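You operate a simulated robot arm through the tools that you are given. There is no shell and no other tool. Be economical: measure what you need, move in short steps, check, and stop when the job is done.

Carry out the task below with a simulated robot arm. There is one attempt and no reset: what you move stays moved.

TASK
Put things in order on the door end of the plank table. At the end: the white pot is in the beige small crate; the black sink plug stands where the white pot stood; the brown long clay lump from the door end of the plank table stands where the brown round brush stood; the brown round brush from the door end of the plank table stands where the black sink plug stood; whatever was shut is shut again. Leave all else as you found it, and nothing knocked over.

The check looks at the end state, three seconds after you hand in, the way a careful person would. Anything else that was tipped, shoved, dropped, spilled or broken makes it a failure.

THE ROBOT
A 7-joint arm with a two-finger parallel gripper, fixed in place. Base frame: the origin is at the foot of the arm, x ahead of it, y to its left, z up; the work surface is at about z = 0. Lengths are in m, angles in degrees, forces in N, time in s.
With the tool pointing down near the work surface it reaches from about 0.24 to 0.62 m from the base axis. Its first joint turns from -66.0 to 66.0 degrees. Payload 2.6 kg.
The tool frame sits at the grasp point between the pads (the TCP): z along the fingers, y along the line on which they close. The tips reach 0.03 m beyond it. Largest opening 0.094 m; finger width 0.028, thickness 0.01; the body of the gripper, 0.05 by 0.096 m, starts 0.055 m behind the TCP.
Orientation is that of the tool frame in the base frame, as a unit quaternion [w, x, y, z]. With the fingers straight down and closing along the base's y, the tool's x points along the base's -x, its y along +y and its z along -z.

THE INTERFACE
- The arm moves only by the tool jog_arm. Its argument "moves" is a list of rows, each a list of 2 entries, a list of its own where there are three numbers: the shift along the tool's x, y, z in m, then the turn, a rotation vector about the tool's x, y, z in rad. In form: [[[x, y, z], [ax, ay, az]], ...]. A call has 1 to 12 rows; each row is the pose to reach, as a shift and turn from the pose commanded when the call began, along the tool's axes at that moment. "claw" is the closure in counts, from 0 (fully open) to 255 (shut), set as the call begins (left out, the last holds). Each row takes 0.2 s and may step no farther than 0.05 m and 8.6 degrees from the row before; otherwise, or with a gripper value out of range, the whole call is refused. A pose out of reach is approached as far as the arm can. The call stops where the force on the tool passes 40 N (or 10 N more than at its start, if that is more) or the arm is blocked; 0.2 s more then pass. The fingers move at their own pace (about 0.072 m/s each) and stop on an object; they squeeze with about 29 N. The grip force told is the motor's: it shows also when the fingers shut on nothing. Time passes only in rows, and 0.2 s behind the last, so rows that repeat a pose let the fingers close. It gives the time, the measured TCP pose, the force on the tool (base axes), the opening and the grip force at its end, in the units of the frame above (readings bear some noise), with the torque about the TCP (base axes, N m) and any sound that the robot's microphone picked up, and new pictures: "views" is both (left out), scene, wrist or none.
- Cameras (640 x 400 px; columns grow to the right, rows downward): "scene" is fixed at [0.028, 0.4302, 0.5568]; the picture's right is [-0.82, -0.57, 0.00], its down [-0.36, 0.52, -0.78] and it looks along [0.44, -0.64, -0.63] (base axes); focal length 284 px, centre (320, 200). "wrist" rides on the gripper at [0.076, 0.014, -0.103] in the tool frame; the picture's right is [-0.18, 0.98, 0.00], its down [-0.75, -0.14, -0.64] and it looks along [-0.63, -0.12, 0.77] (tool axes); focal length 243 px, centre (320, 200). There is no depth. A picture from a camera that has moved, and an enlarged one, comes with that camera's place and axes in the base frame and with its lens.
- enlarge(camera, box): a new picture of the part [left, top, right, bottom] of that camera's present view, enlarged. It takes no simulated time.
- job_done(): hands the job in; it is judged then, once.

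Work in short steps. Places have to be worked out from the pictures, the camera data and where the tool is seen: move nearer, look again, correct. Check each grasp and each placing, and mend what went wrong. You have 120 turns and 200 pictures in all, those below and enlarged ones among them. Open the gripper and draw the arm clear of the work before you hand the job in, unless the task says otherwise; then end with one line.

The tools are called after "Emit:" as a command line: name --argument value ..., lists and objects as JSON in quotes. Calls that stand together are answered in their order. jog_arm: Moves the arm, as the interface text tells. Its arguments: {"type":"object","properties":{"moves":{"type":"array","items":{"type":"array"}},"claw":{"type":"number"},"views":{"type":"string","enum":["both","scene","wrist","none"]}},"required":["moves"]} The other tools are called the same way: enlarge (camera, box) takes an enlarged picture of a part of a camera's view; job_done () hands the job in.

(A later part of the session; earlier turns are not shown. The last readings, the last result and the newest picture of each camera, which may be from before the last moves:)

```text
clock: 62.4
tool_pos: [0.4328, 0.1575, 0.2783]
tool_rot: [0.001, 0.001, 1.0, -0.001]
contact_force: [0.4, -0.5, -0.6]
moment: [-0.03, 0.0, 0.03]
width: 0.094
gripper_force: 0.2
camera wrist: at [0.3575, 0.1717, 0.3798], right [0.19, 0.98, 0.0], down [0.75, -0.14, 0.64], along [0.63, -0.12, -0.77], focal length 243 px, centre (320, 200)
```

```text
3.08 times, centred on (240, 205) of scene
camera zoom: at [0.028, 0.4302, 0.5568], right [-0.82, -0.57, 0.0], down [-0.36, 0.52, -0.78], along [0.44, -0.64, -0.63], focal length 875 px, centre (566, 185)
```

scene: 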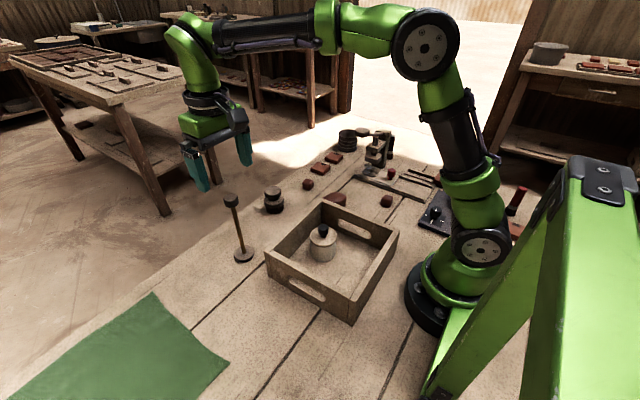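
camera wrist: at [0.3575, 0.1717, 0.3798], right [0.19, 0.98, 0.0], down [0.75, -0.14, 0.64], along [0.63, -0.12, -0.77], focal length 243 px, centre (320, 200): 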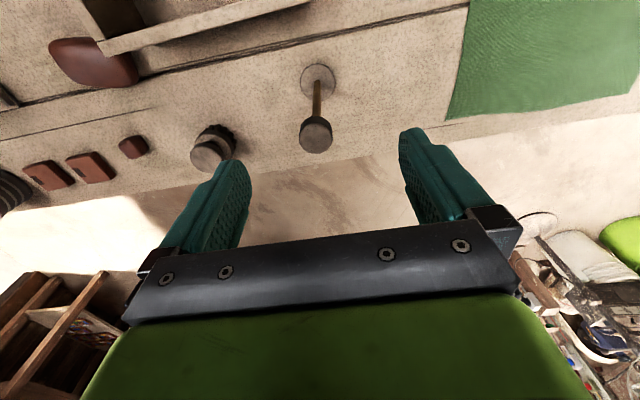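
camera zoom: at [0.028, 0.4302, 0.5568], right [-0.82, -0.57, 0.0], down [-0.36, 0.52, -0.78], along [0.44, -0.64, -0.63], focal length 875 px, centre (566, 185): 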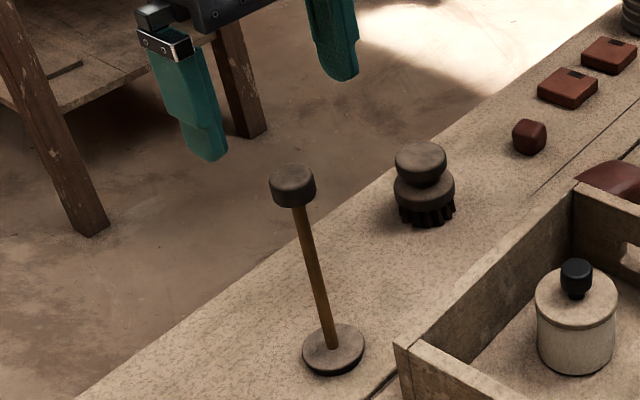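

Plug at (0.443,0.154). I descend so that the pads flank its knob, then check.

Emit:
jog_arm --moves '[[[-0.01, -0.0035, 0.03], [0, 0, 0]], [[-0.01, -0.0035, 0.06], [0, 0, 0]], [[-0.01, -0.0035, 0.085], [0, 0, 0]], [[-0.01, -0.0035, 0.1], [0, 0, 0]], [[-0.01, -0.0035, 0.1], [0, 0, 0]]]' --views "wrist"

Emit:
enlarge --camera "scene" --box '[195, 160, 285, 270]'

```text
clock: 63.6
tool_pos: [0.4473, 0.1512, 0.1794]
tool_rot: [0.001, 0.001, 1.0, -0.001]
contact_force: [0.3, -0.1, 0.0]
moment: [0.01, -0.02, -0.02]
width: 0.0941
gripper_force: 0.0
camera wrist: at [0.3702, 0.1651, 0.2818], right [0.19, 0.98, 0.0], down [0.75, -0.14, 0.64], along [0.63, -0.12, -0.77], focal length 243 px, centre (320, 200)
```

wrist: 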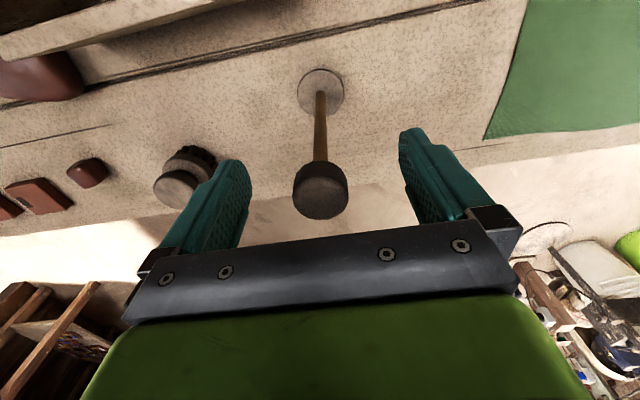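

```text
3.64 times, centred on (240, 215) of scene
camera zoom: at [0.028, 0.4302, 0.5568], right [-0.82, -0.57, 0.0], down [-0.36, 0.52, -0.78], along [0.44, -0.64, -0.63], focal length 1034 px, centre (611, 146)
```

zoom: 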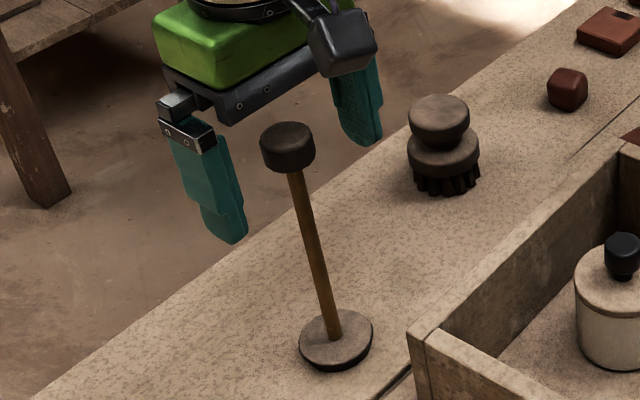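

Centred. I lower 5 mm more, close on the knob, and lift slightly.

Emit:
jog_arm --moves '[[[0.002, 0, 0.005], [0, 0, 0]], [[0.002, 0, 0.005], [0, 0, 0]]]' --views "none"

Emit:
jog_arm --moves '[[[0, 0, 0], [0, 0, 0]], [[0, 0, 0], [0, 0, 0]], [[0, 0, 0], [0, 0, 0]], [[0, 0, 0], [0, 0, 0]]]' --claw 255 --views "none"

Emit:
jog_arm --moves '[[[0, 0, -0.005], [0, 0, 0]], [[0, 0, -0.015], [0, 0, 0]], [[0, 0, -0.015], [0, 0, 0]]]' --views "wrist"

Emit:
enlarge --camera "scene" --box '[195, 160, 285, 270]'

```text
clock: 64.2
tool_pos: [0.4449, 0.151, 0.1736]
tool_rot: [0.001, 0.001, 1.0, -0.001]
contact_force: [0.6, 0.1, 0.2]
moment: [-0.01, -0.02, -0.02]
width: 0.094
gripper_force: 0.1
```

```text
clock: 65.2
tool_pos: [0.446, 0.1494, 0.1753]
tool_rot: [0.001, 0.001, 1.0, -0.001]
contact_force: [-0.4, -0.2, -0.1]
moment: [0.06, -0.02, 0.04]
width: 0.0313
gripper_force: 29.0
```

```text
clock: 66.0
tool_pos: [0.4444, 0.1522, 0.1885]
tool_rot: [0.0, 0.001, 1.0, -0.001]
contact_force: [-0.4, -0.2, -2.5]
moment: [0.01, 0.04, 0.01]
width: 0.0311
gripper_force: 29.0
camera wrist: at [0.3681, 0.1662, 0.2909], right [0.19, 0.98, 0.0], down [0.75, -0.14, 0.64], along [0.63, -0.12, -0.77], focal length 243 px, centre (320, 200)
```

wrist: 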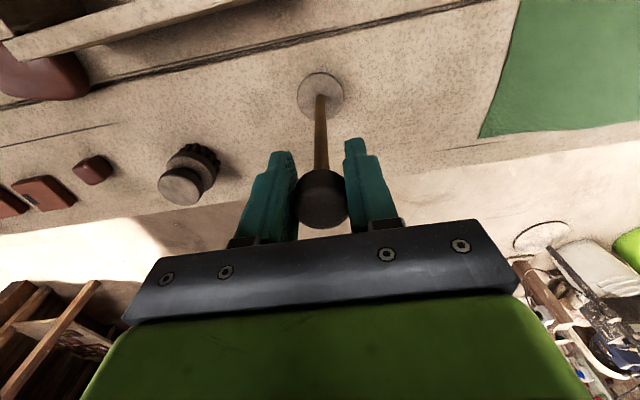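

```text
3.64 times, centred on (240, 215) of scene
camera zoom: at [0.028, 0.4302, 0.5568], right [-0.82, -0.57, 0.0], down [-0.36, 0.52, -0.78], along [0.44, -0.64, -0.63], focal length 1034 px, centre (611, 146)
```

zoom: 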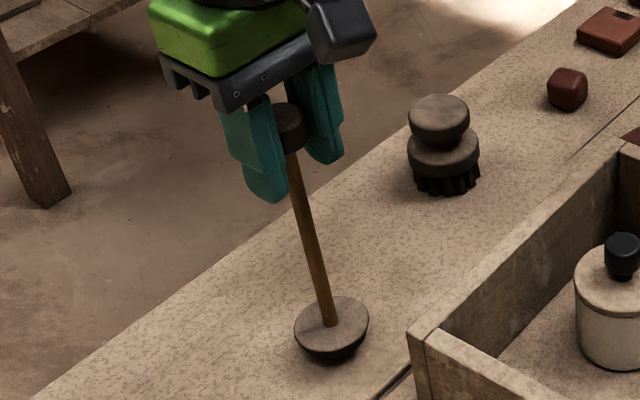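

The plug hangs vertical (2.5 N); its foot met the table at TCP z≈0.1745. I raise and carry it toward the pot's old spot, keeping clear of the lever.

Emit:
jog_arm --moves '[[[0, 0, -0.03], [0, 0, 0]], [[0, 0, -0.07], [0, 0, 0]], [[0, 0, -0.105], [0, 0, 0]], [[0.01, -0.018, -0.12], [0, 0, 0]], [[0.0305, -0.053, -0.12], [0, 0, 0]], [[0.051, -0.088, -0.12], [0, 0, 0]], [[0.0715, -0.123, -0.12], [0, 0, 0]], [[0.092, -0.158, -0.12], [0, 0, 0]], [[0.1125, -0.193, -0.12], [0, 0, 0]], [[0.133, -0.228, -0.12], [0, 0, 0]], [[0.1535, -0.263, -0.12], [0, 0, 0]], [[0.174, -0.298, -0.12], [0, 0, 0]]]' --views "none"

Emit:
jog_arm --moves '[[[0.02, -0.03, 0], [0, 0, 0]], [[0.04, -0.06, 0], [0, 0, 0]], [[0.05, -0.095, 0], [0, 0, 0]], [[0.057, -0.135, 0], [0, 0, 0]], [[0.06, -0.175, 0], [0, 0, 0]], [[0.061, -0.215, 0], [0, 0, 0]], [[0.061, -0.25, 0], [0, 0, 0]], [[0.061, -0.28, 0], [0, 0, 0]], [[0.061, -0.2925, 0], [0, 0, 0]], [[0.061, -0.2925, 0.03], [0, 0, 0]], [[0.061, -0.2925, 0.05], [0, 0, 0]], [[0.061, -0.2925, 0.05], [0, 0, 0]]]'

Emit:
enlarge --camera "scene" --box '[370, 90, 480, 200]'

```text
clock: 68.6
tool_pos: [0.2687, -0.1462, 0.3084]
tool_rot: [0.001, -0.001, 1.0, 0.0]
contact_force: [0.1, -0.1, -2.6]
moment: [0.01, 0.03, -0.03]
width: 0.0312
gripper_force: 28.7
```

```text
clock: 71.2
tool_pos: [0.2102, -0.4374, 0.2611]
tool_rot: [0.0, 0.001, 1.0, 0.0]
contact_force: [0.2, 0.2, -1.6]
moment: [-0.01, -0.01, 0.0]
width: 0.0309
gripper_force: 28.9
camera wrist: at [0.1339, -0.4228, 0.3625], right [0.19, 0.98, 0.0], down [0.75, -0.14, 0.64], along [0.63, -0.12, -0.77], focal length 243 px, centre (320, 200)
```

scene: 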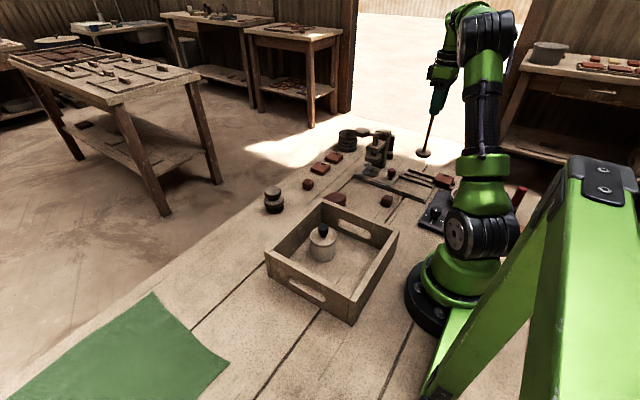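
wrist: 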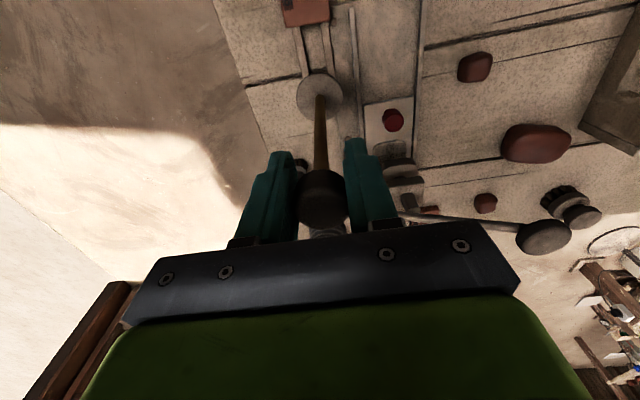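

```text
3.64 times, centred on (425, 145) of scene
camera zoom: at [0.028, 0.4302, 0.5568], right [-0.82, -0.57, 0.0], down [-0.36, 0.52, -0.78], along [0.44, -0.64, -0.63], focal length 1034 px, centre (-62, 400)
```

zoom: 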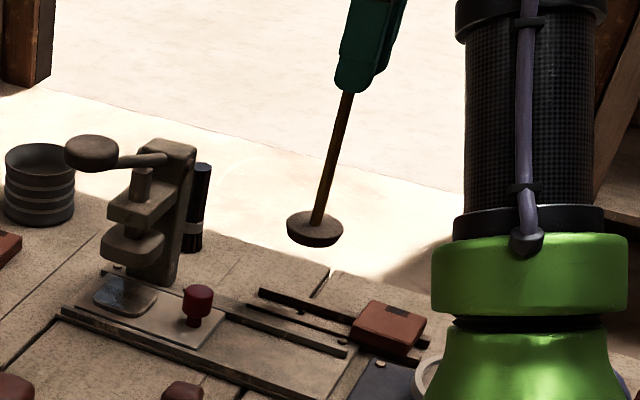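

I look closely at the rails where the pot stood.

Emit:
enlarge --camera "scene" --box '[400, 150, 460, 195]'

Emit:
enlarge --camera "wrist" --box '[250, 0, 400, 130]'

```text
8.89 times, centred on (430, 172) of scene
camera zoom: at [0.028, 0.4302, 0.5568], right [-0.82, -0.57, 0.0], down [-0.36, 0.52, -0.78], along [0.44, -0.64, -0.63], focal length 2527 px, centre (-658, 444)
```

zoom: 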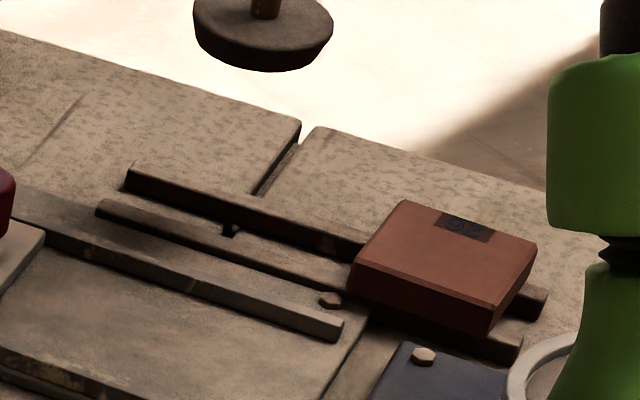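

```text
3.08 times, centred on (325, 65) of wrist
camera zoom: at [0.1339, -0.4228, 0.3625], right [0.19, 0.98, 0.0], down [0.75, -0.14, 0.64], along [0.63, -0.12, -0.77], focal length 746 px, centre (305, 615)
```

zoom: 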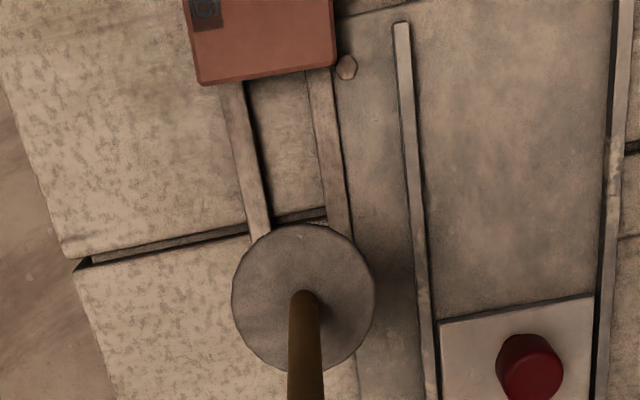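

The pot stood across two rails (y≈-0.459 and -0.424). I aim the plug at (0.210,-0.4405) and lower.

Emit:
jog_arm --moves '[[[0, -0.002, 0.02], [0, 0, 0]], [[0, -0.002, 0.045], [0, 0, 0]], [[0, -0.002, 0.06], [0, 0, 0]], [[0, -0.002, 0.066], [0, 0, 0]], [[0, -0.002, 0.066], [0, 0, 0]]]' --views "wrist"

Emit:
enlarge --camera "scene" --box '[395, 140, 455, 195]'

Emit:
enlarge --camera "wrist" --box '[250, 0, 400, 130]'

```text
clock: 72.4
tool_pos: [0.2089, -0.4387, 0.1928]
tool_rot: [0.0, 0.001, 1.0, -0.001]
contact_force: [0.9, 0.4, -2.1]
moment: [-0.02, -0.02, -0.02]
width: 0.0311
gripper_force: 29.3
camera wrist: at [0.1326, -0.424, 0.2947], right [0.19, 0.98, 0.0], down [0.75, -0.14, 0.64], along [0.63, -0.12, -0.77], focal length 243 px, centre (320, 200)
```

wrist: 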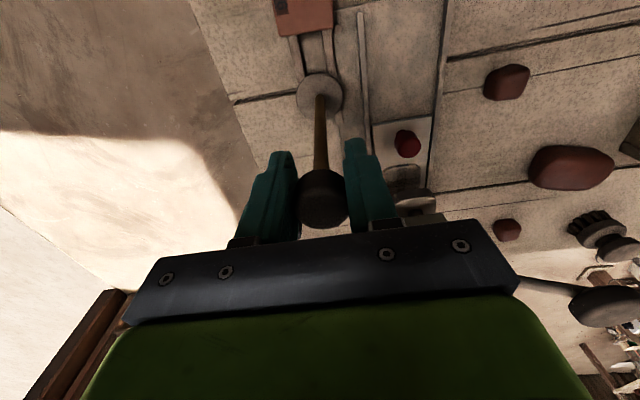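

```text
7.27 times, centred on (425, 168) of scene
camera zoom: at [0.028, 0.4302, 0.5568], right [-0.82, -0.57, 0.0], down [-0.36, 0.52, -0.78], along [0.44, -0.64, -0.63], focal length 2068 px, centre (-444, 436)
```

zoom: 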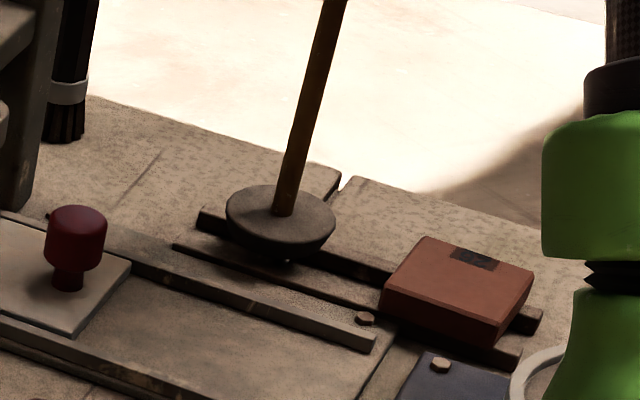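

```text
3.08 times, centred on (325, 65) of wrist
camera zoom: at [0.1326, -0.424, 0.2947], right [0.19, 0.98, 0.0], down [0.75, -0.14, 0.64], along [0.63, -0.12, -0.77], focal length 746 px, centre (305, 615)
```

zoom: 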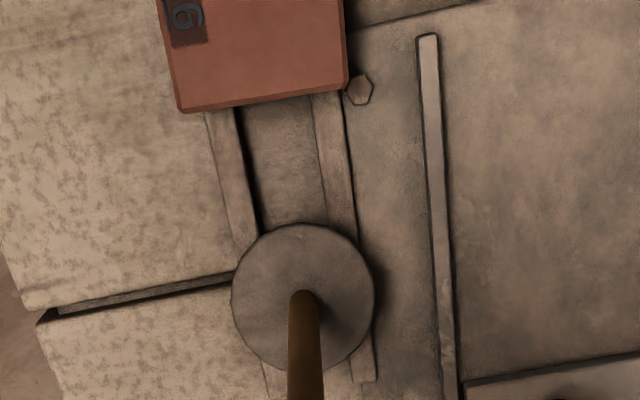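

Well aligned over the rails. I creep down to contact.

Emit:
jog_arm --moves '[[[0, -0.001, 0.003], [0, 0, 0]], [[0, -0.001, 0.006], [0, 0, 0]]]' --views "none"

Emit:
enlarge --camera "scene" --box '[405, 150, 445, 185]'

```text
clock: 73.0
tool_pos: [0.209, -0.4406, 0.1868]
tool_rot: [0.0, 0.001, 1.0, -0.001]
contact_force: [-0.3, 0.8, -1.8]
moment: [0.0, 0.04, 0.0]
width: 0.0309
gripper_force: 29.0
```

```text
11.43 times, centred on (425, 168) of scene
camera zoom: at [0.028, 0.4302, 0.5568], right [-0.82, -0.57, 0.0], down [-0.36, 0.52, -0.78], along [0.44, -0.64, -0.63], focal length 3249 px, centre (-880, 571)
```

zoom: 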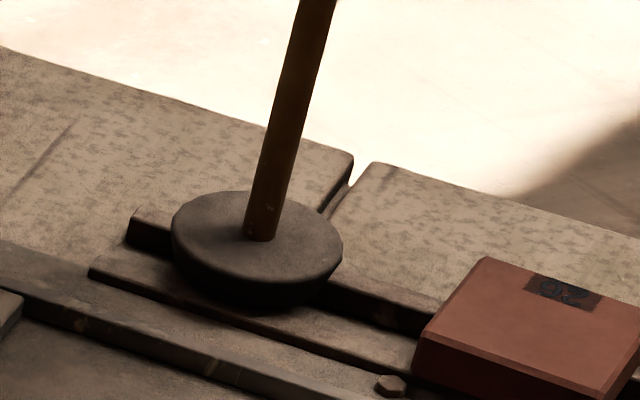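

Emit:
jog_arm --moves '[[[0, 0, 0.002], [0, 0, 0]], [[0, 0, 0.004], [0, 0, 0]]]' --views "none"

Emit:
jog_arm --moves '[[[0, 0, 0.001], [0, 0, 0]], [[0, 0, 0.002], [0, 0, 0]]]' --views "none"

Emit:
enlarge --camera "scene" --box '[405, 150, 445, 185]'

```text
clock: 73.6
tool_pos: [0.209, -0.4421, 0.185]
tool_rot: [0.002, 0.0, 1.0, -0.003]
contact_force: [-0.2, -0.5, 12.9]
moment: [0.31, -0.03, 0.01]
width: 0.031
gripper_force: 28.9
```

```text
clock: 74.2
tool_pos: [0.21, -0.4431, 0.1837]
tool_rot: [0.003, 0.001, 1.0, -0.005]
contact_force: [2.4, -2.0, 31.0]
moment: [0.16, -0.35, 0.0]
width: 0.031
gripper_force: 29.0
```

```text
11.43 times, centred on (425, 168) of scene
camera zoom: at [0.0279, 0.4303, 0.5567], right [-0.82, -0.57, 0.0], down [-0.36, 0.52, -0.78], along [0.44, -0.64, -0.63], focal length 3249 px, centre (-880, 571)
```

zoom: 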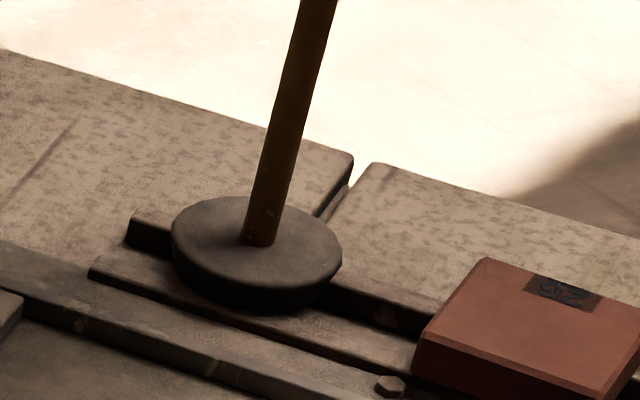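

The foot is on both rails. I relieve the pressure, then open.

Emit:
jog_arm --moves '[[[0, 0, -0.002], [0, 0, 0]], [[0, 0, -0.002], [0, 0, 0]]]' --views "none"

Emit:
jog_arm --moves '[[[0, 0, 0], [0, 0, 0]], [[0, 0, 0], [0, 0, 0]], [[0, 0, 0], [0, 0, 0]], [[0, 0, -0.02], [0, 0, 0]], [[0, 0, -0.05], [0, 0, 0]], [[0, 0, -0.09], [0, 0, 0]], [[0, 0, -0.09], [0, 0, 0]]]' --claw 0 --views "wrist"

Emit:
enlarge --camera "scene" --box '[380, 100, 470, 195]'

```text
clock: 74.8
tool_pos: [0.2092, -0.4406, 0.1835]
tool_rot: [0.001, 0.0, 1.0, -0.002]
contact_force: [1.3, -4.8, 22.8]
moment: [-0.26, -0.43, -0.06]
width: 0.031
gripper_force: 28.8
```

```text
clock: 76.4
tool_pos: [0.2117, -0.4403, 0.2721]
tool_rot: [0.001, 0.001, 1.0, -0.001]
contact_force: [-0.4, 0.7, -0.2]
moment: [-0.02, -0.01, 0.07]
width: 0.094
gripper_force: 0.1
camera wrist: at [0.134, -0.4259, 0.3742], right [0.19, 0.98, 0.0], down [0.75, -0.14, 0.64], along [0.63, -0.12, -0.77], focal length 243 px, centre (320, 200)
```

wrist: 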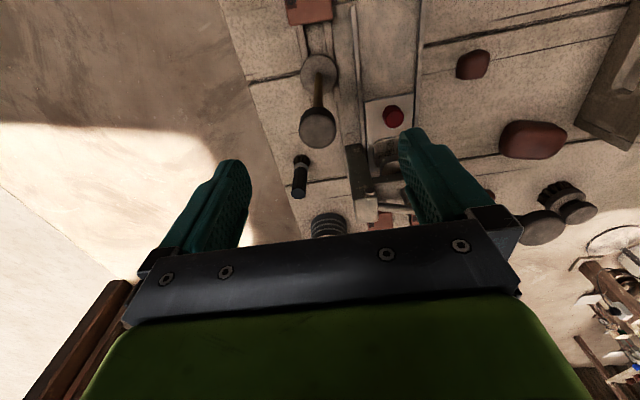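

```text
4.21 times, centred on (425, 148) of scene
camera zoom: at [0.028, 0.4302, 0.5568], right [-0.82, -0.57, 0.0], down [-0.36, 0.52, -0.78], along [0.44, -0.64, -0.63], focal length 1197 px, centre (-122, 421)
```

zoom: 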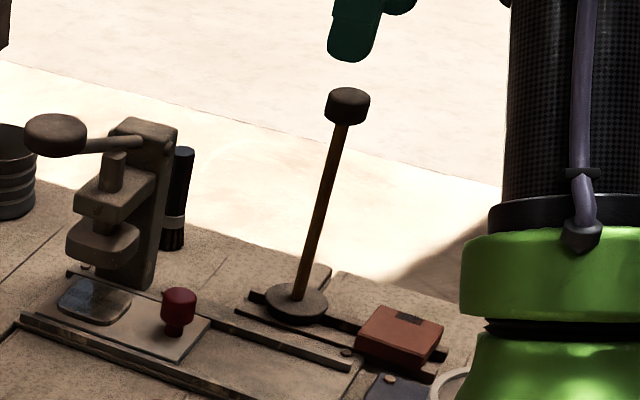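

The plug stands well. Next the brush: I move above (0.48,-0.02) to view it.

Emit:
jog_arm --moves '[[[0, 0.045, 0], [0, 0, 0]], [[0, 0.09, 0], [0, 0, 0]], [[0, 0.135, 0], [0, 0, 0]], [[-0.01, 0.18, 0], [0, 0, 0]], [[-0.03, 0.22, 0], [0, 0, 0]], [[-0.06, 0.255, 0], [0, 0, 0]], [[-0.095, 0.285, 0], [0, 0, 0]], [[-0.13, 0.315, 0], [0, 0, 0]], [[-0.165, 0.345, 0], [0, 0, 0]], [[-0.2, 0.375, 0], [0, 0, 0]], [[-0.235, 0.405, 0], [0, 0, 0]], [[-0.265, 0.42, 0], [0, 0, 0]]]' --views "none"

Emit:
jog_arm --moves '[[[0, 0, 0.04], [0, 0, 0]], [[0, 0, 0.08], [0, 0, 0]], [[0, 0, 0.08], [0, 0, 0]]]' --views "wrist"

Emit:
enlarge --camera "scene" --box '[240, 160, 310, 230]'

```text
clock: 79.0
tool_pos: [0.4738, -0.019, 0.2715]
tool_rot: [0.001, 0.001, 1.0, -0.001]
contact_force: [0.2, 0.3, -0.6]
moment: [0.0, -0.03, 0.01]
width: 0.0939
gripper_force: 0.0
```

```text
clock: 79.8
tool_pos: [0.4742, -0.0242, 0.195]
tool_rot: [0.001, 0.001, 1.0, -0.002]
contact_force: [-0.3, 0.3, 0.4]
moment: [-0.01, 0.01, 0.01]
width: 0.094
gripper_force: 0.1
camera wrist: at [0.3974, -0.0092, 0.2962], right [0.19, 0.98, 0.0], down [0.75, -0.14, 0.64], along [0.63, -0.12, -0.77], focal length 243 px, centre (320, 200)
```

wrist: 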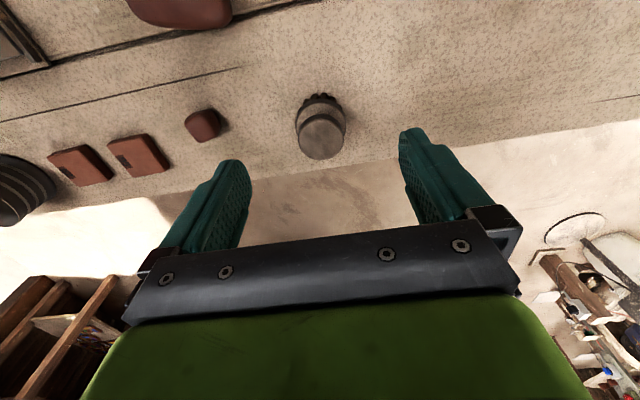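

```text
5.71 times, centred on (275, 195) of scene
camera zoom: at [0.028, 0.4302, 0.5568], right [-0.82, -0.57, 0.0], down [-0.36, 0.52, -0.78], along [0.44, -0.64, -0.63], focal length 1624 px, centre (577, 229)
```

zoom: 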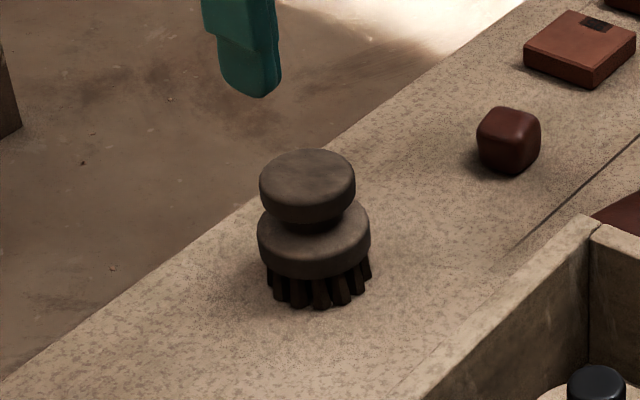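

Brush at (0.503,-0.0265), top z≈0.072. I descend around it and close on its body.

Emit:
jog_arm --moves '[[[-0.0285, -0.002, 0.03], [0, 0, 0]], [[-0.0285, -0.002, 0.07], [0, 0, 0]], [[-0.0285, -0.002, 0.095], [0, 0, 0]], [[-0.0285, -0.002, 0.095], [0, 0, 0]]]' --views "wrist"

Emit:
enlarge --camera "scene" --box '[240, 160, 310, 230]'

```text
clock: 80.8
tool_pos: [0.5013, -0.0242, 0.098]
tool_rot: [0.001, 0.001, 1.0, -0.001]
contact_force: [0.4, -0.8, -0.2]
moment: [0.03, 0.0, 0.0]
width: 0.0941
gripper_force: 0.1
camera wrist: at [0.4245, -0.0096, 0.2003], right [0.19, 0.98, 0.0], down [0.75, -0.14, 0.64], along [0.63, -0.12, -0.77], focal length 243 px, centre (320, 200)
```

wrist: 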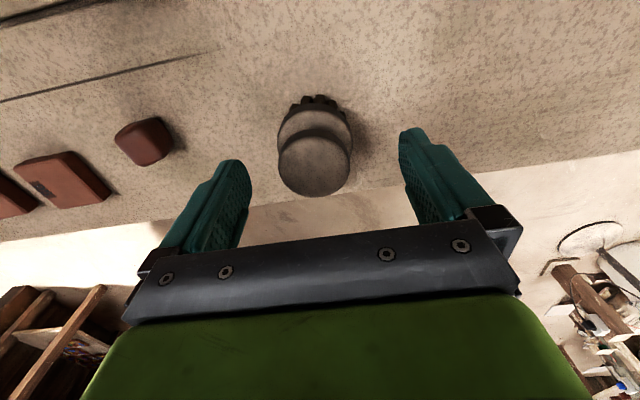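

```text
5.71 times, centred on (275, 195) of scene
camera zoom: at [0.028, 0.4302, 0.5568], right [-0.82, -0.57, 0.0], down [-0.36, 0.52, -0.78], along [0.44, -0.64, -0.63], focal length 1624 px, centre (577, 229)
```

zoom: 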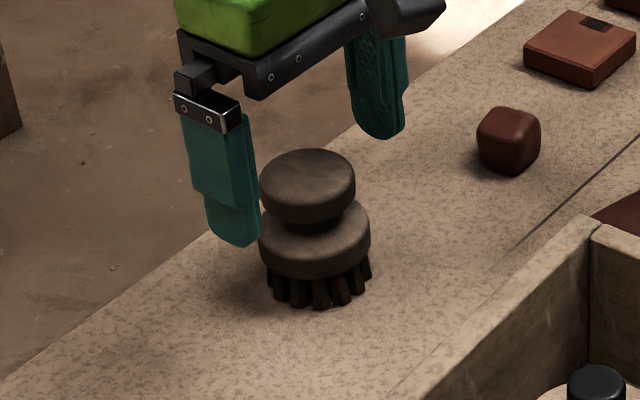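

Emit:
jog_arm --moves '[[[-0.001, -0.002, 0.025], [0, 0, 0]], [[-0.001, -0.002, 0.047], [0, 0, 0]], [[-0.001, -0.002, 0.047], [0, 0, 0]]]' --views "none"

Emit:
jog_arm --moves '[[[0, 0, 0], [0, 0, 0]], [[0, 0, 0], [0, 0, 0]], [[0, 0, 0], [0, 0, 0]], [[0, 0, 0], [0, 0, 0]]]' --claw 255 --views "none"

Emit:
jog_arm --moves '[[[0, 0, -0.005], [0, 0, 0]], [[0, 0, -0.015], [0, 0, 0]], [[0, 0, -0.015], [0, 0, 0]]]' --views "wrist"

Emit:
enlarge --camera "scene" --box '[240, 160, 310, 230]'

```text
clock: 81.6
tool_pos: [0.5024, -0.0272, 0.0504]
tool_rot: [0.001, 0.001, 1.0, 0.0]
contact_force: [-0.2, 0.5, -0.3]
moment: [0.03, 0.0, -0.02]
width: 0.0938
gripper_force: 0.0
```

```text
clock: 82.6
tool_pos: [0.5034, -0.0264, 0.0517]
tool_rot: [0.001, 0.001, 1.0, -0.002]
contact_force: [0.7, -0.2, -0.1]
moment: [-0.01, 0.03, 0.02]
width: 0.0565
gripper_force: 28.9
```

```text
clock: 83.4
tool_pos: [0.5036, -0.026, 0.0657]
tool_rot: [0.001, 0.001, 1.0, -0.001]
contact_force: [-0.3, 0.9, -1.0]
moment: [-0.01, 0.05, -0.01]
width: 0.0563
gripper_force: 29.1
camera wrist: at [0.427, -0.0109, 0.1682], right [0.19, 0.98, 0.0], down [0.75, -0.14, 0.64], along [0.63, -0.12, -0.77], focal length 243 px, centre (320, 200)
```

wrist: 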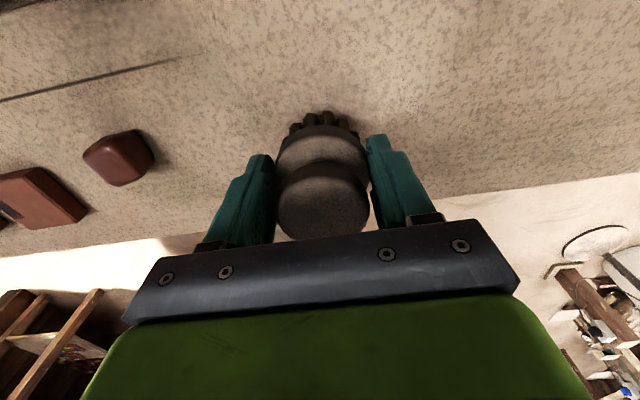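

```text
5.71 times, centred on (275, 195) of scene
camera zoom: at [0.028, 0.4302, 0.5568], right [-0.82, -0.57, 0.0], down [-0.36, 0.52, -0.78], along [0.44, -0.64, -0.63], focal length 1624 px, centre (577, 229)
```

zoom: 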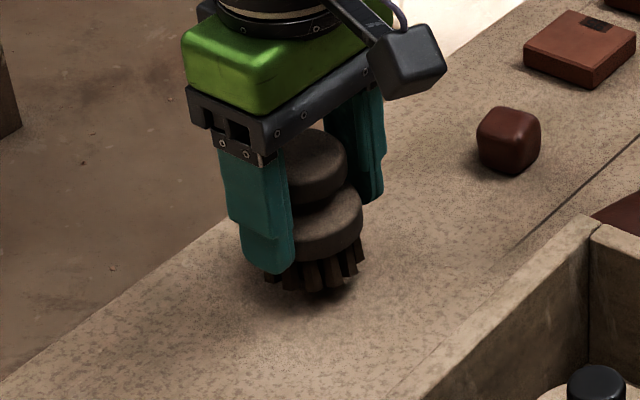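

Brush held; it stood at (0.5035,-0.027). I carry it to the plug's old spot (0.445,0.151) and lower.

Emit:
jog_arm --moves '[[[0, 0, -0.025], [0, 0, 0]], [[0.01, 0.025, -0.035], [0, 0, 0]], [[0.022, 0.065, -0.035], [0, 0, 0]], [[0.035, 0.105, -0.035], [0, 0, 0]], [[0.048, 0.145, -0.035], [0, 0, 0]], [[0.057, 0.17, -0.035], [0, 0, 0]], [[0.0585, 0.177, -0.03], [0, 0, 0]], [[0.0585, 0.177, -0.01], [0, 0, 0]], [[0.0585, 0.177, 0.008], [0, 0, 0]], [[0.0585, 0.177, 0.008], [0, 0, 0]]]' --views "wrist"

Emit:
enlarge --camera "scene" --box '[205, 200, 285, 280]'

```text
clock: 85.6
tool_pos: [0.4463, 0.1513, 0.0588]
tool_rot: [0.001, 0.002, 1.0, 0.0]
contact_force: [0.2, -0.7, -1.2]
moment: [0.01, 0.0, -0.03]
width: 0.0565
gripper_force: 28.5
camera wrist: at [0.3695, 0.1658, 0.1606], right [0.19, 0.98, 0.0], down [0.75, -0.14, 0.64], along [0.63, -0.12, -0.77], focal length 243 px, centre (320, 200)
```

wrist: 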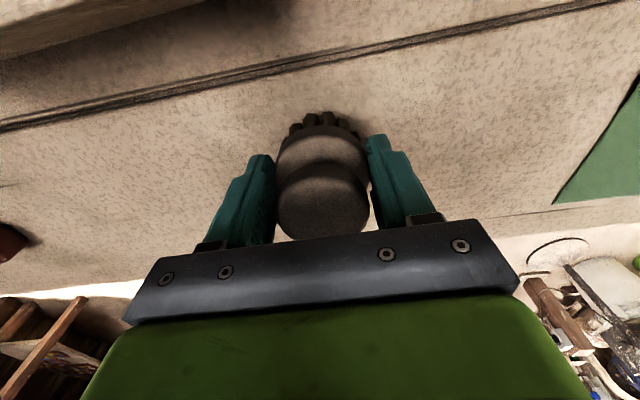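

```text
5.00 times, centred on (245, 240) of scene
camera zoom: at [0.028, 0.4302, 0.5568], right [-0.82, -0.57, 0.0], down [-0.36, 0.52, -0.78], along [0.44, -0.64, -0.63], focal length 1422 px, centre (695, 0)
```

zoom: 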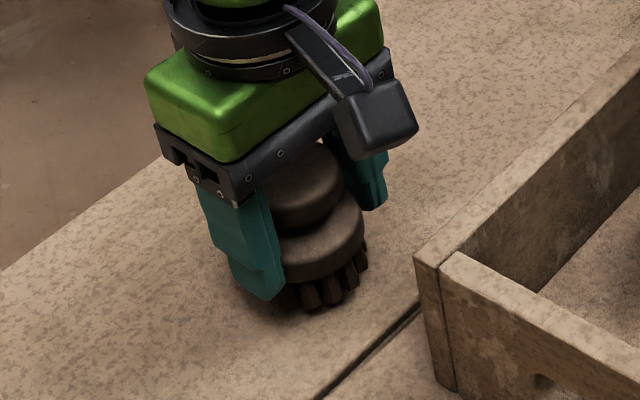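

Position matches. I lower to contact and release.

Emit:
jog_arm --moves '[[[0, 0, 0.003], [0, 0, 0]], [[0, 0, 0.006], [0, 0, 0]], [[0, 0, 0.0075], [0, 0, 0]]]' --views "none"

Emit:
enlarge --camera "scene" --box '[205, 200, 285, 280]'

```text
clock: 86.4
tool_pos: [0.4472, 0.1517, 0.0507]
tool_rot: [0.001, 0.001, 1.0, 0.0]
contact_force: [-6.7, -2.9, 15.9]
moment: [-0.22, 0.3, -0.03]
width: 0.0564
gripper_force: 28.7
```

```text
5.00 times, centred on (245, 240) of scene
camera zoom: at [0.0279, 0.4302, 0.5569], right [-0.82, -0.57, 0.0], down [-0.36, 0.52, -0.78], along [0.44, -0.64, -0.63], focal length 1422 px, centre (695, 0)
```

zoom: 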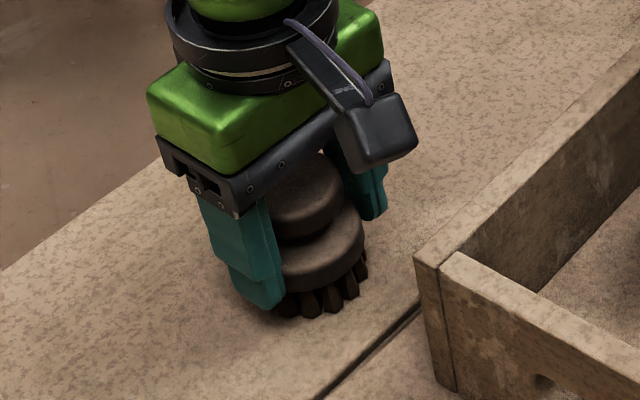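

Emit:
jog_arm --moves '[[[0, 0, -0.001], [0, 0, 0]], [[0, 0, -0.001], [0, 0, 0]]]' --views "none"

Emit:
jog_arm --moves '[[[0, 0, 0], [0, 0, 0]], [[0, 0, 0], [0, 0, 0]], [[0, 0, 0], [0, 0, 0]], [[0, 0, -0.02], [0, 0, 0]], [[0, 0, -0.06], [0, 0, 0]], [[0, 0, -0.1], [0, 0, 0]], [[0, 0, -0.14], [0, 0, 0]], [[0, 0, -0.14], [0, 0, 0]]]' --claw 0 --views "wrist"

Emit:
enlarge --camera "scene" --box '[205, 180, 365, 280]'

```text
clock: 87.0
tool_pos: [0.4479, 0.151, 0.0507]
tool_rot: [0.001, 0.0, 1.0, -0.002]
contact_force: [2.1, 2.2, 6.0]
moment: [0.15, -0.06, -0.04]
width: 0.0565
gripper_force: 29.1
```

```text
clock: 88.8
tool_pos: [0.4461, 0.1536, 0.1919]
tool_rot: [0.001, 0.001, 1.0, -0.001]
contact_force: [0.6, -0.6, 0.3]
moment: [-0.02, 0.01, 0.0]
width: 0.0938
gripper_force: 0.1
camera wrist: at [0.3694, 0.1677, 0.2941], right [0.19, 0.98, 0.0], down [0.75, -0.14, 0.64], along [0.63, -0.12, -0.77], focal length 243 px, centre (320, 200)
```

wrist: 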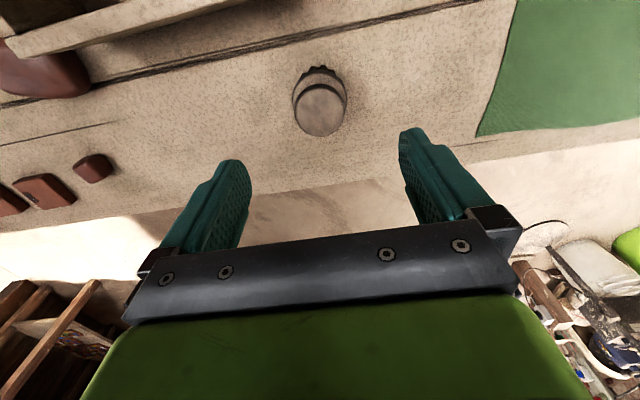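

```text
4.00 times, centred on (285, 230) of scene
camera zoom: at [0.028, 0.4302, 0.5568], right [-0.82, -0.57, 0.0], down [-0.36, 0.52, -0.78], along [0.44, -0.64, -0.63], focal length 1137 px, centre (460, 80)
```

zoom: 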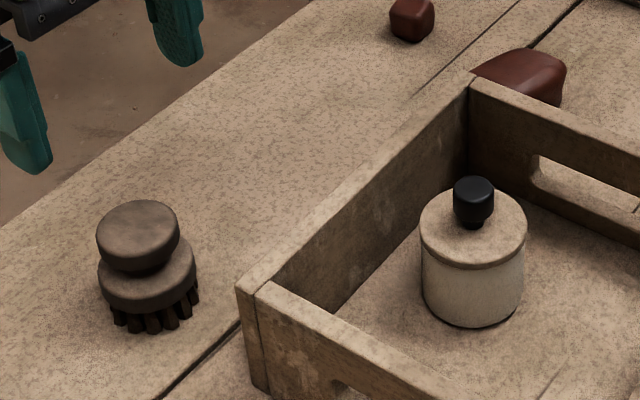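

Brush placed. Now I move above the long clay lump to measure it.

Emit:
jog_arm --moves '[[[0.01, -0.045, -0.01], [0, 0, 0]], [[0.025, -0.09, -0.01], [0, 0, 0]], [[0.04, -0.135, -0.01], [0, 0, 0]], [[0.06, -0.18, -0.01], [0, 0, 0]], [[0.08, -0.225, -0.01], [0, 0, 0]], [[0.096, -0.265, -0.01], [0, 0, 0]], [[0.1, -0.285, -0.01], [0, 0, 0]], [[0.1, -0.285, -0.01], [0, 0, 0]]]' --views "wrist"

Emit:
enlarge --camera "wrist" --box '[200, 20, 440, 170]'

```text
clock: 90.6
tool_pos: [0.3463, -0.1346, 0.2006]
tool_rot: [0.0, 0.001, 1.0, -0.001]
contact_force: [-0.1, 0.9, -0.6]
moment: [0.01, 0.01, 0.01]
width: 0.0938
gripper_force: 0.0
camera wrist: at [0.2697, -0.1197, 0.3034], right [0.19, 0.98, 0.0], down [0.75, -0.14, 0.64], along [0.63, -0.12, -0.77], focal length 243 px, centre (320, 200)
```

wrist: 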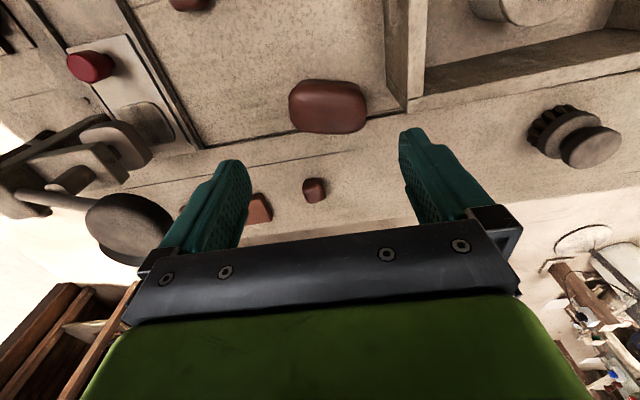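

```text
2.67 times, centred on (320, 95) of wrist
camera zoom: at [0.2697, -0.1197, 0.3034], right [0.19, 0.98, 0.0], down [0.75, -0.14, 0.64], along [0.63, -0.12, -0.77], focal length 647 px, centre (320, 480)
```

zoom: 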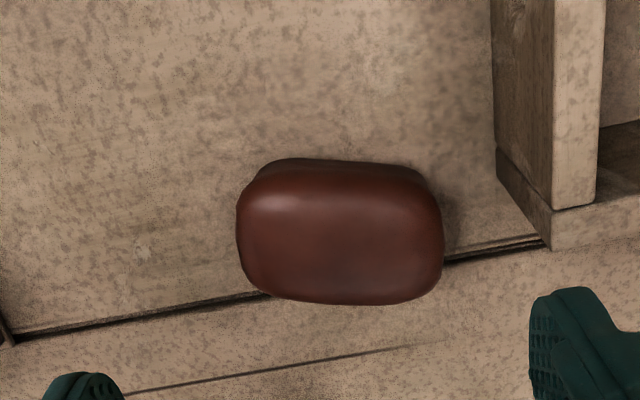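

Lump centre ≈(0.360,-0.129), about 0.08 long, roughly along y. I turn the tool about 102° so the fingers close across its short side, camera toward +y away from the lever.

Emit:
jog_arm --moves '[[[-0.001, 0, -0.02], [0, 0, 0.149]], [[-0.002, 0.001, -0.03], [0, 0, 0.298]], [[-0.003, 0.002, -0.03], [0, 0, 0.447]], [[-0.004, 0.003, -0.03], [0, 0, 0.596]], [[-0.006, 0.004, -0.03], [0, 0, 0.745]], [[-0.008, 0.005, -0.03], [0, 0, 0.894]], [[-0.01, 0.005, -0.03], [0, 0, 1.043]], [[-0.011, 0.005, -0.03], [0, 0, 1.192]], [[-0.012, 0.005, -0.03], [0, 0, 1.341]], [[-0.013, 0.0055, -0.03], [0, 0, 1.49]], [[-0.0135, 0.0055, -0.03], [0, 0, 1.639]], [[-0.0135, 0.0055, -0.03], [0, 0, 1.788]]]'

Emit:
enlarge --camera "wrist" --box '[200, 40, 440, 190]'

```text
clock: 93.2
tool_pos: [0.3591, -0.1284, 0.2326]
tool_rot: [0.002, 0.781, 0.624, 0.0]
contact_force: [-0.2, 0.5, -0.3]
moment: [0.01, -0.02, -0.02]
width: 0.0941
gripper_force: 0.1
camera wrist: at [0.3889, -0.0567, 0.3346], right [0.92, -0.4, 0.0], down [-0.3, -0.7, 0.64], along [-0.25, -0.59, -0.77], focal length 243 px, centre (320, 200)
```

scene: 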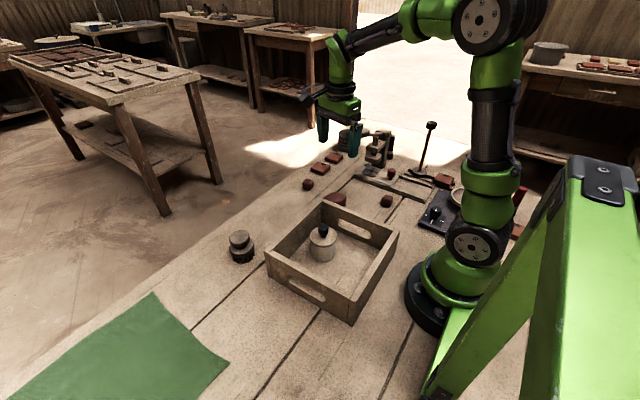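
wrist: 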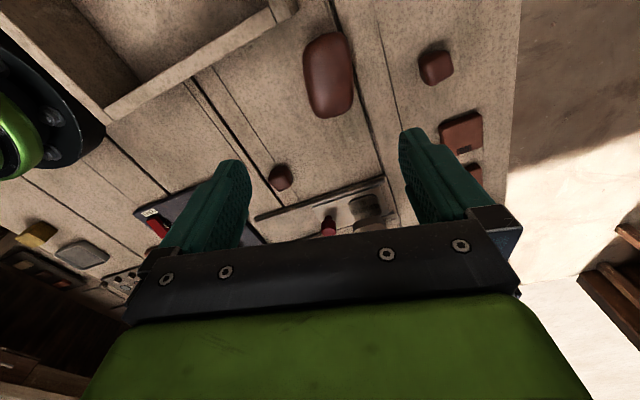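

```text
2.67 times, centred on (320, 115) of wrist
camera zoom: at [0.3889, -0.0567, 0.3346], right [0.92, -0.4, 0.0], down [-0.3, -0.7, 0.64], along [-0.25, -0.59, -0.77], focal length 647 px, centre (320, 427)
```

zoom: 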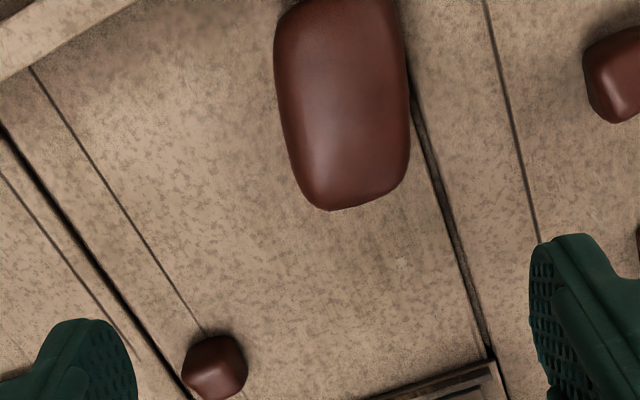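

Refined centre ≈(0.367,-0.126). I shift and descend to z≈0.128 to verify.

Emit:
jog_arm --moves '[[[0.004, 0.007, 0.035], [0, 0, 0]], [[0.004, 0.007, 0.075], [0, 0, 0]], [[0.004, 0.007, 0.105], [0, 0, 0]], [[0.004, 0.007, 0.105], [0, 0, 0]]]' --views "wrist"

Emit:
enlarge --camera "scene" --box '[295, 130, 395, 220]'

```text
clock: 94.2
tool_pos: [0.3651, -0.1245, 0.1252]
tool_rot: [0.001, 0.78, 0.625, 0.0]
contact_force: [0.7, 0.6, 0.2]
moment: [0.0, -0.02, 0.0]
width: 0.0937
gripper_force: 0.0
camera wrist: at [0.3957, -0.0528, 0.2275], right [0.92, -0.39, 0.0], down [-0.3, -0.7, 0.64], along [-0.25, -0.59, -0.77], focal length 243 px, centre (320, 200)
```

wrist: 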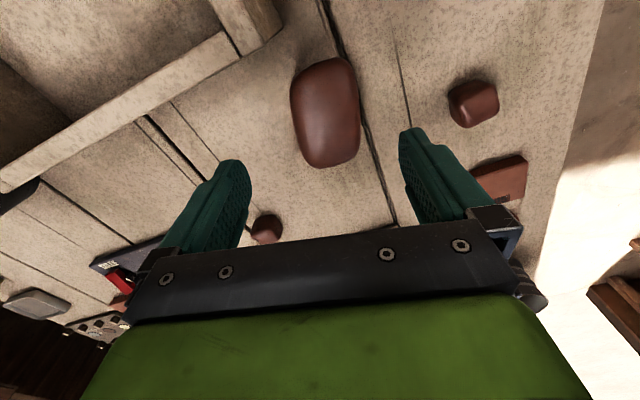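

```text
4.44 times, centred on (345, 175) of scene
camera zoom: at [0.028, 0.4302, 0.5568], right [-0.82, -0.57, 0.0], down [-0.36, 0.52, -0.78], along [0.44, -0.64, -0.63], focal length 1264 px, centre (209, 311)
```

zoom: 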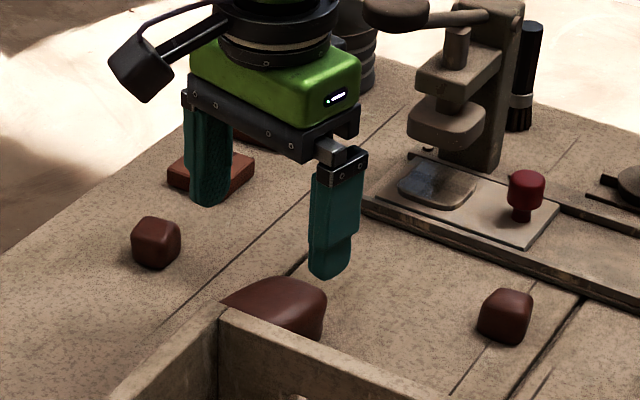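

Aligned between fingers. I descend to z≈0.036 around the lump.

Emit:
jog_arm --moves '[[[-0.002, 0.003, 0.04], [0, 0, 0]], [[-0.002, 0.003, 0.075], [0, 0, 0]], [[-0.002, 0.003, 0.089], [0, 0, 0]], [[-0.002, 0.003, 0.089], [0, 0, 0]]]' --views "wrist"

Emit:
enlarge --camera "scene" --box '[295, 150, 395, 230]'

```text
clock: 95.2
tool_pos: [0.3687, -0.1281, 0.0391]
tool_rot: [0.0, 0.779, 0.626, 0.0]
contact_force: [0.4, -0.3, -0.1]
moment: [0.01, 0.0, -0.01]
width: 0.0939
gripper_force: 0.1
camera wrist: at [0.3997, -0.0575, 0.1409], right [0.92, -0.39, 0.0], down [-0.3, -0.7, 0.64], along [-0.25, -0.59, -0.77], focal length 243 px, centre (320, 200)
```

wrist: 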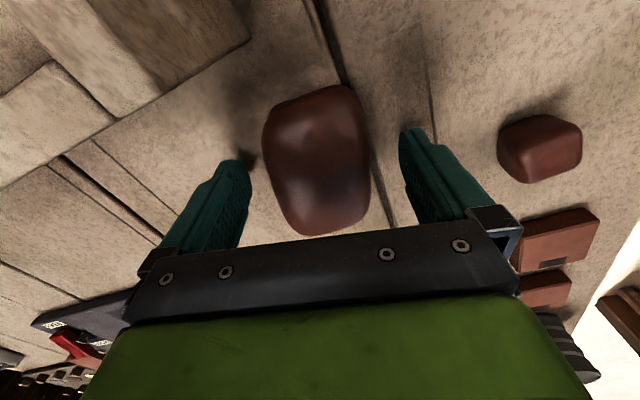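

```text
5.00 times, centred on (345, 190) of scene
camera zoom: at [0.028, 0.4302, 0.5568], right [-0.82, -0.57, 0.0], down [-0.36, 0.52, -0.78], along [0.44, -0.64, -0.63], focal length 1422 px, centre (195, 250)
```

zoom: 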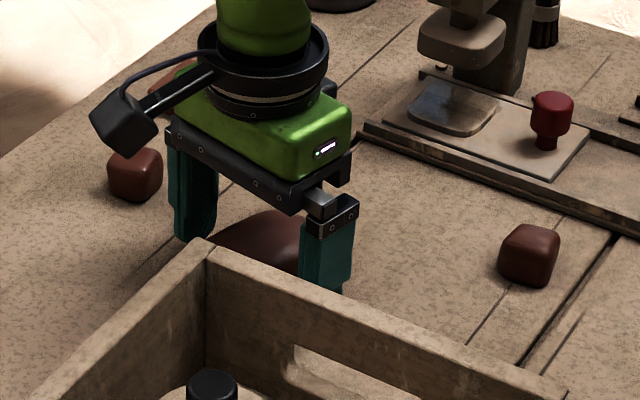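

Emit:
jog_arm --moves '[[[0, 0, 0.002], [0, 0, 0]], [[0, 0, 0.002], [0, 0, 0]], [[0, 0, 0.002], [0, 0, 0]], [[0, 0, 0.002], [0, 0, 0]], [[0, 0, 0.002], [0, 0, 0]]]' --claw 255 --views "none"

Emit:
jog_arm --moves '[[[0, 0, -0.005], [0, 0, 0]], [[0, 0, -0.015], [0, 0, 0]], [[0, 0, -0.015], [0, 0, 0]]]' --views "wrist"

Emit:
enlarge --camera "scene" --box '[295, 150, 395, 230]'

```text
clock: 96.4
tool_pos: [0.3705, -0.1294, 0.0353]
tool_rot: [0.0, 0.779, 0.626, 0.001]
contact_force: [-1.1, 0.1, 0.8]
moment: [0.11, -0.05, 0.01]
width: 0.0568
gripper_force: 29.0
```

```text
clock: 97.2
tool_pos: [0.3694, -0.1295, 0.0509]
tool_rot: [0.002, 0.78, 0.626, 0.0]
contact_force: [-0.2, 0.5, -3.5]
moment: [-0.01, -0.01, 0.01]
width: 0.0571
gripper_force: 29.4
camera wrist: at [0.3998, -0.0577, 0.1529], right [0.92, -0.39, 0.0], down [-0.3, -0.7, 0.64], along [-0.25, -0.59, -0.77], focal length 243 px, centre (320, 200)
```

wrist: 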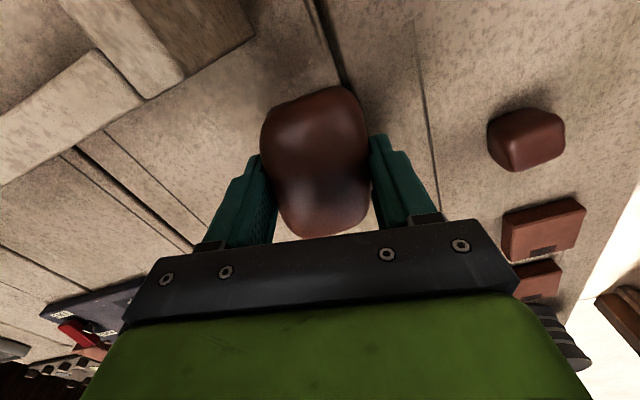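

```text
5.00 times, centred on (345, 190) of scene
camera zoom: at [0.028, 0.4302, 0.5568], right [-0.82, -0.57, 0.0], down [-0.36, 0.52, -0.78], along [0.44, -0.64, -0.63], focal length 1422 px, centre (195, 250)
```

zoom: 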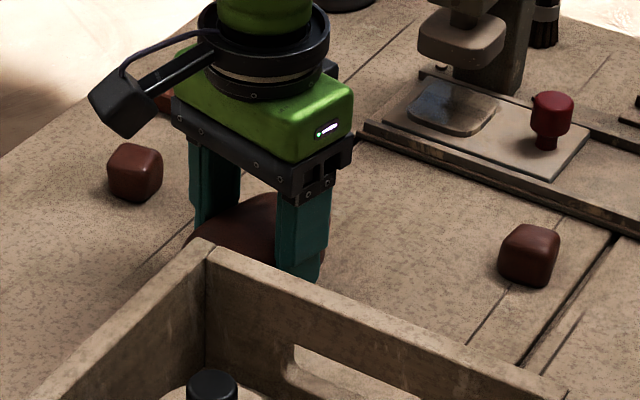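

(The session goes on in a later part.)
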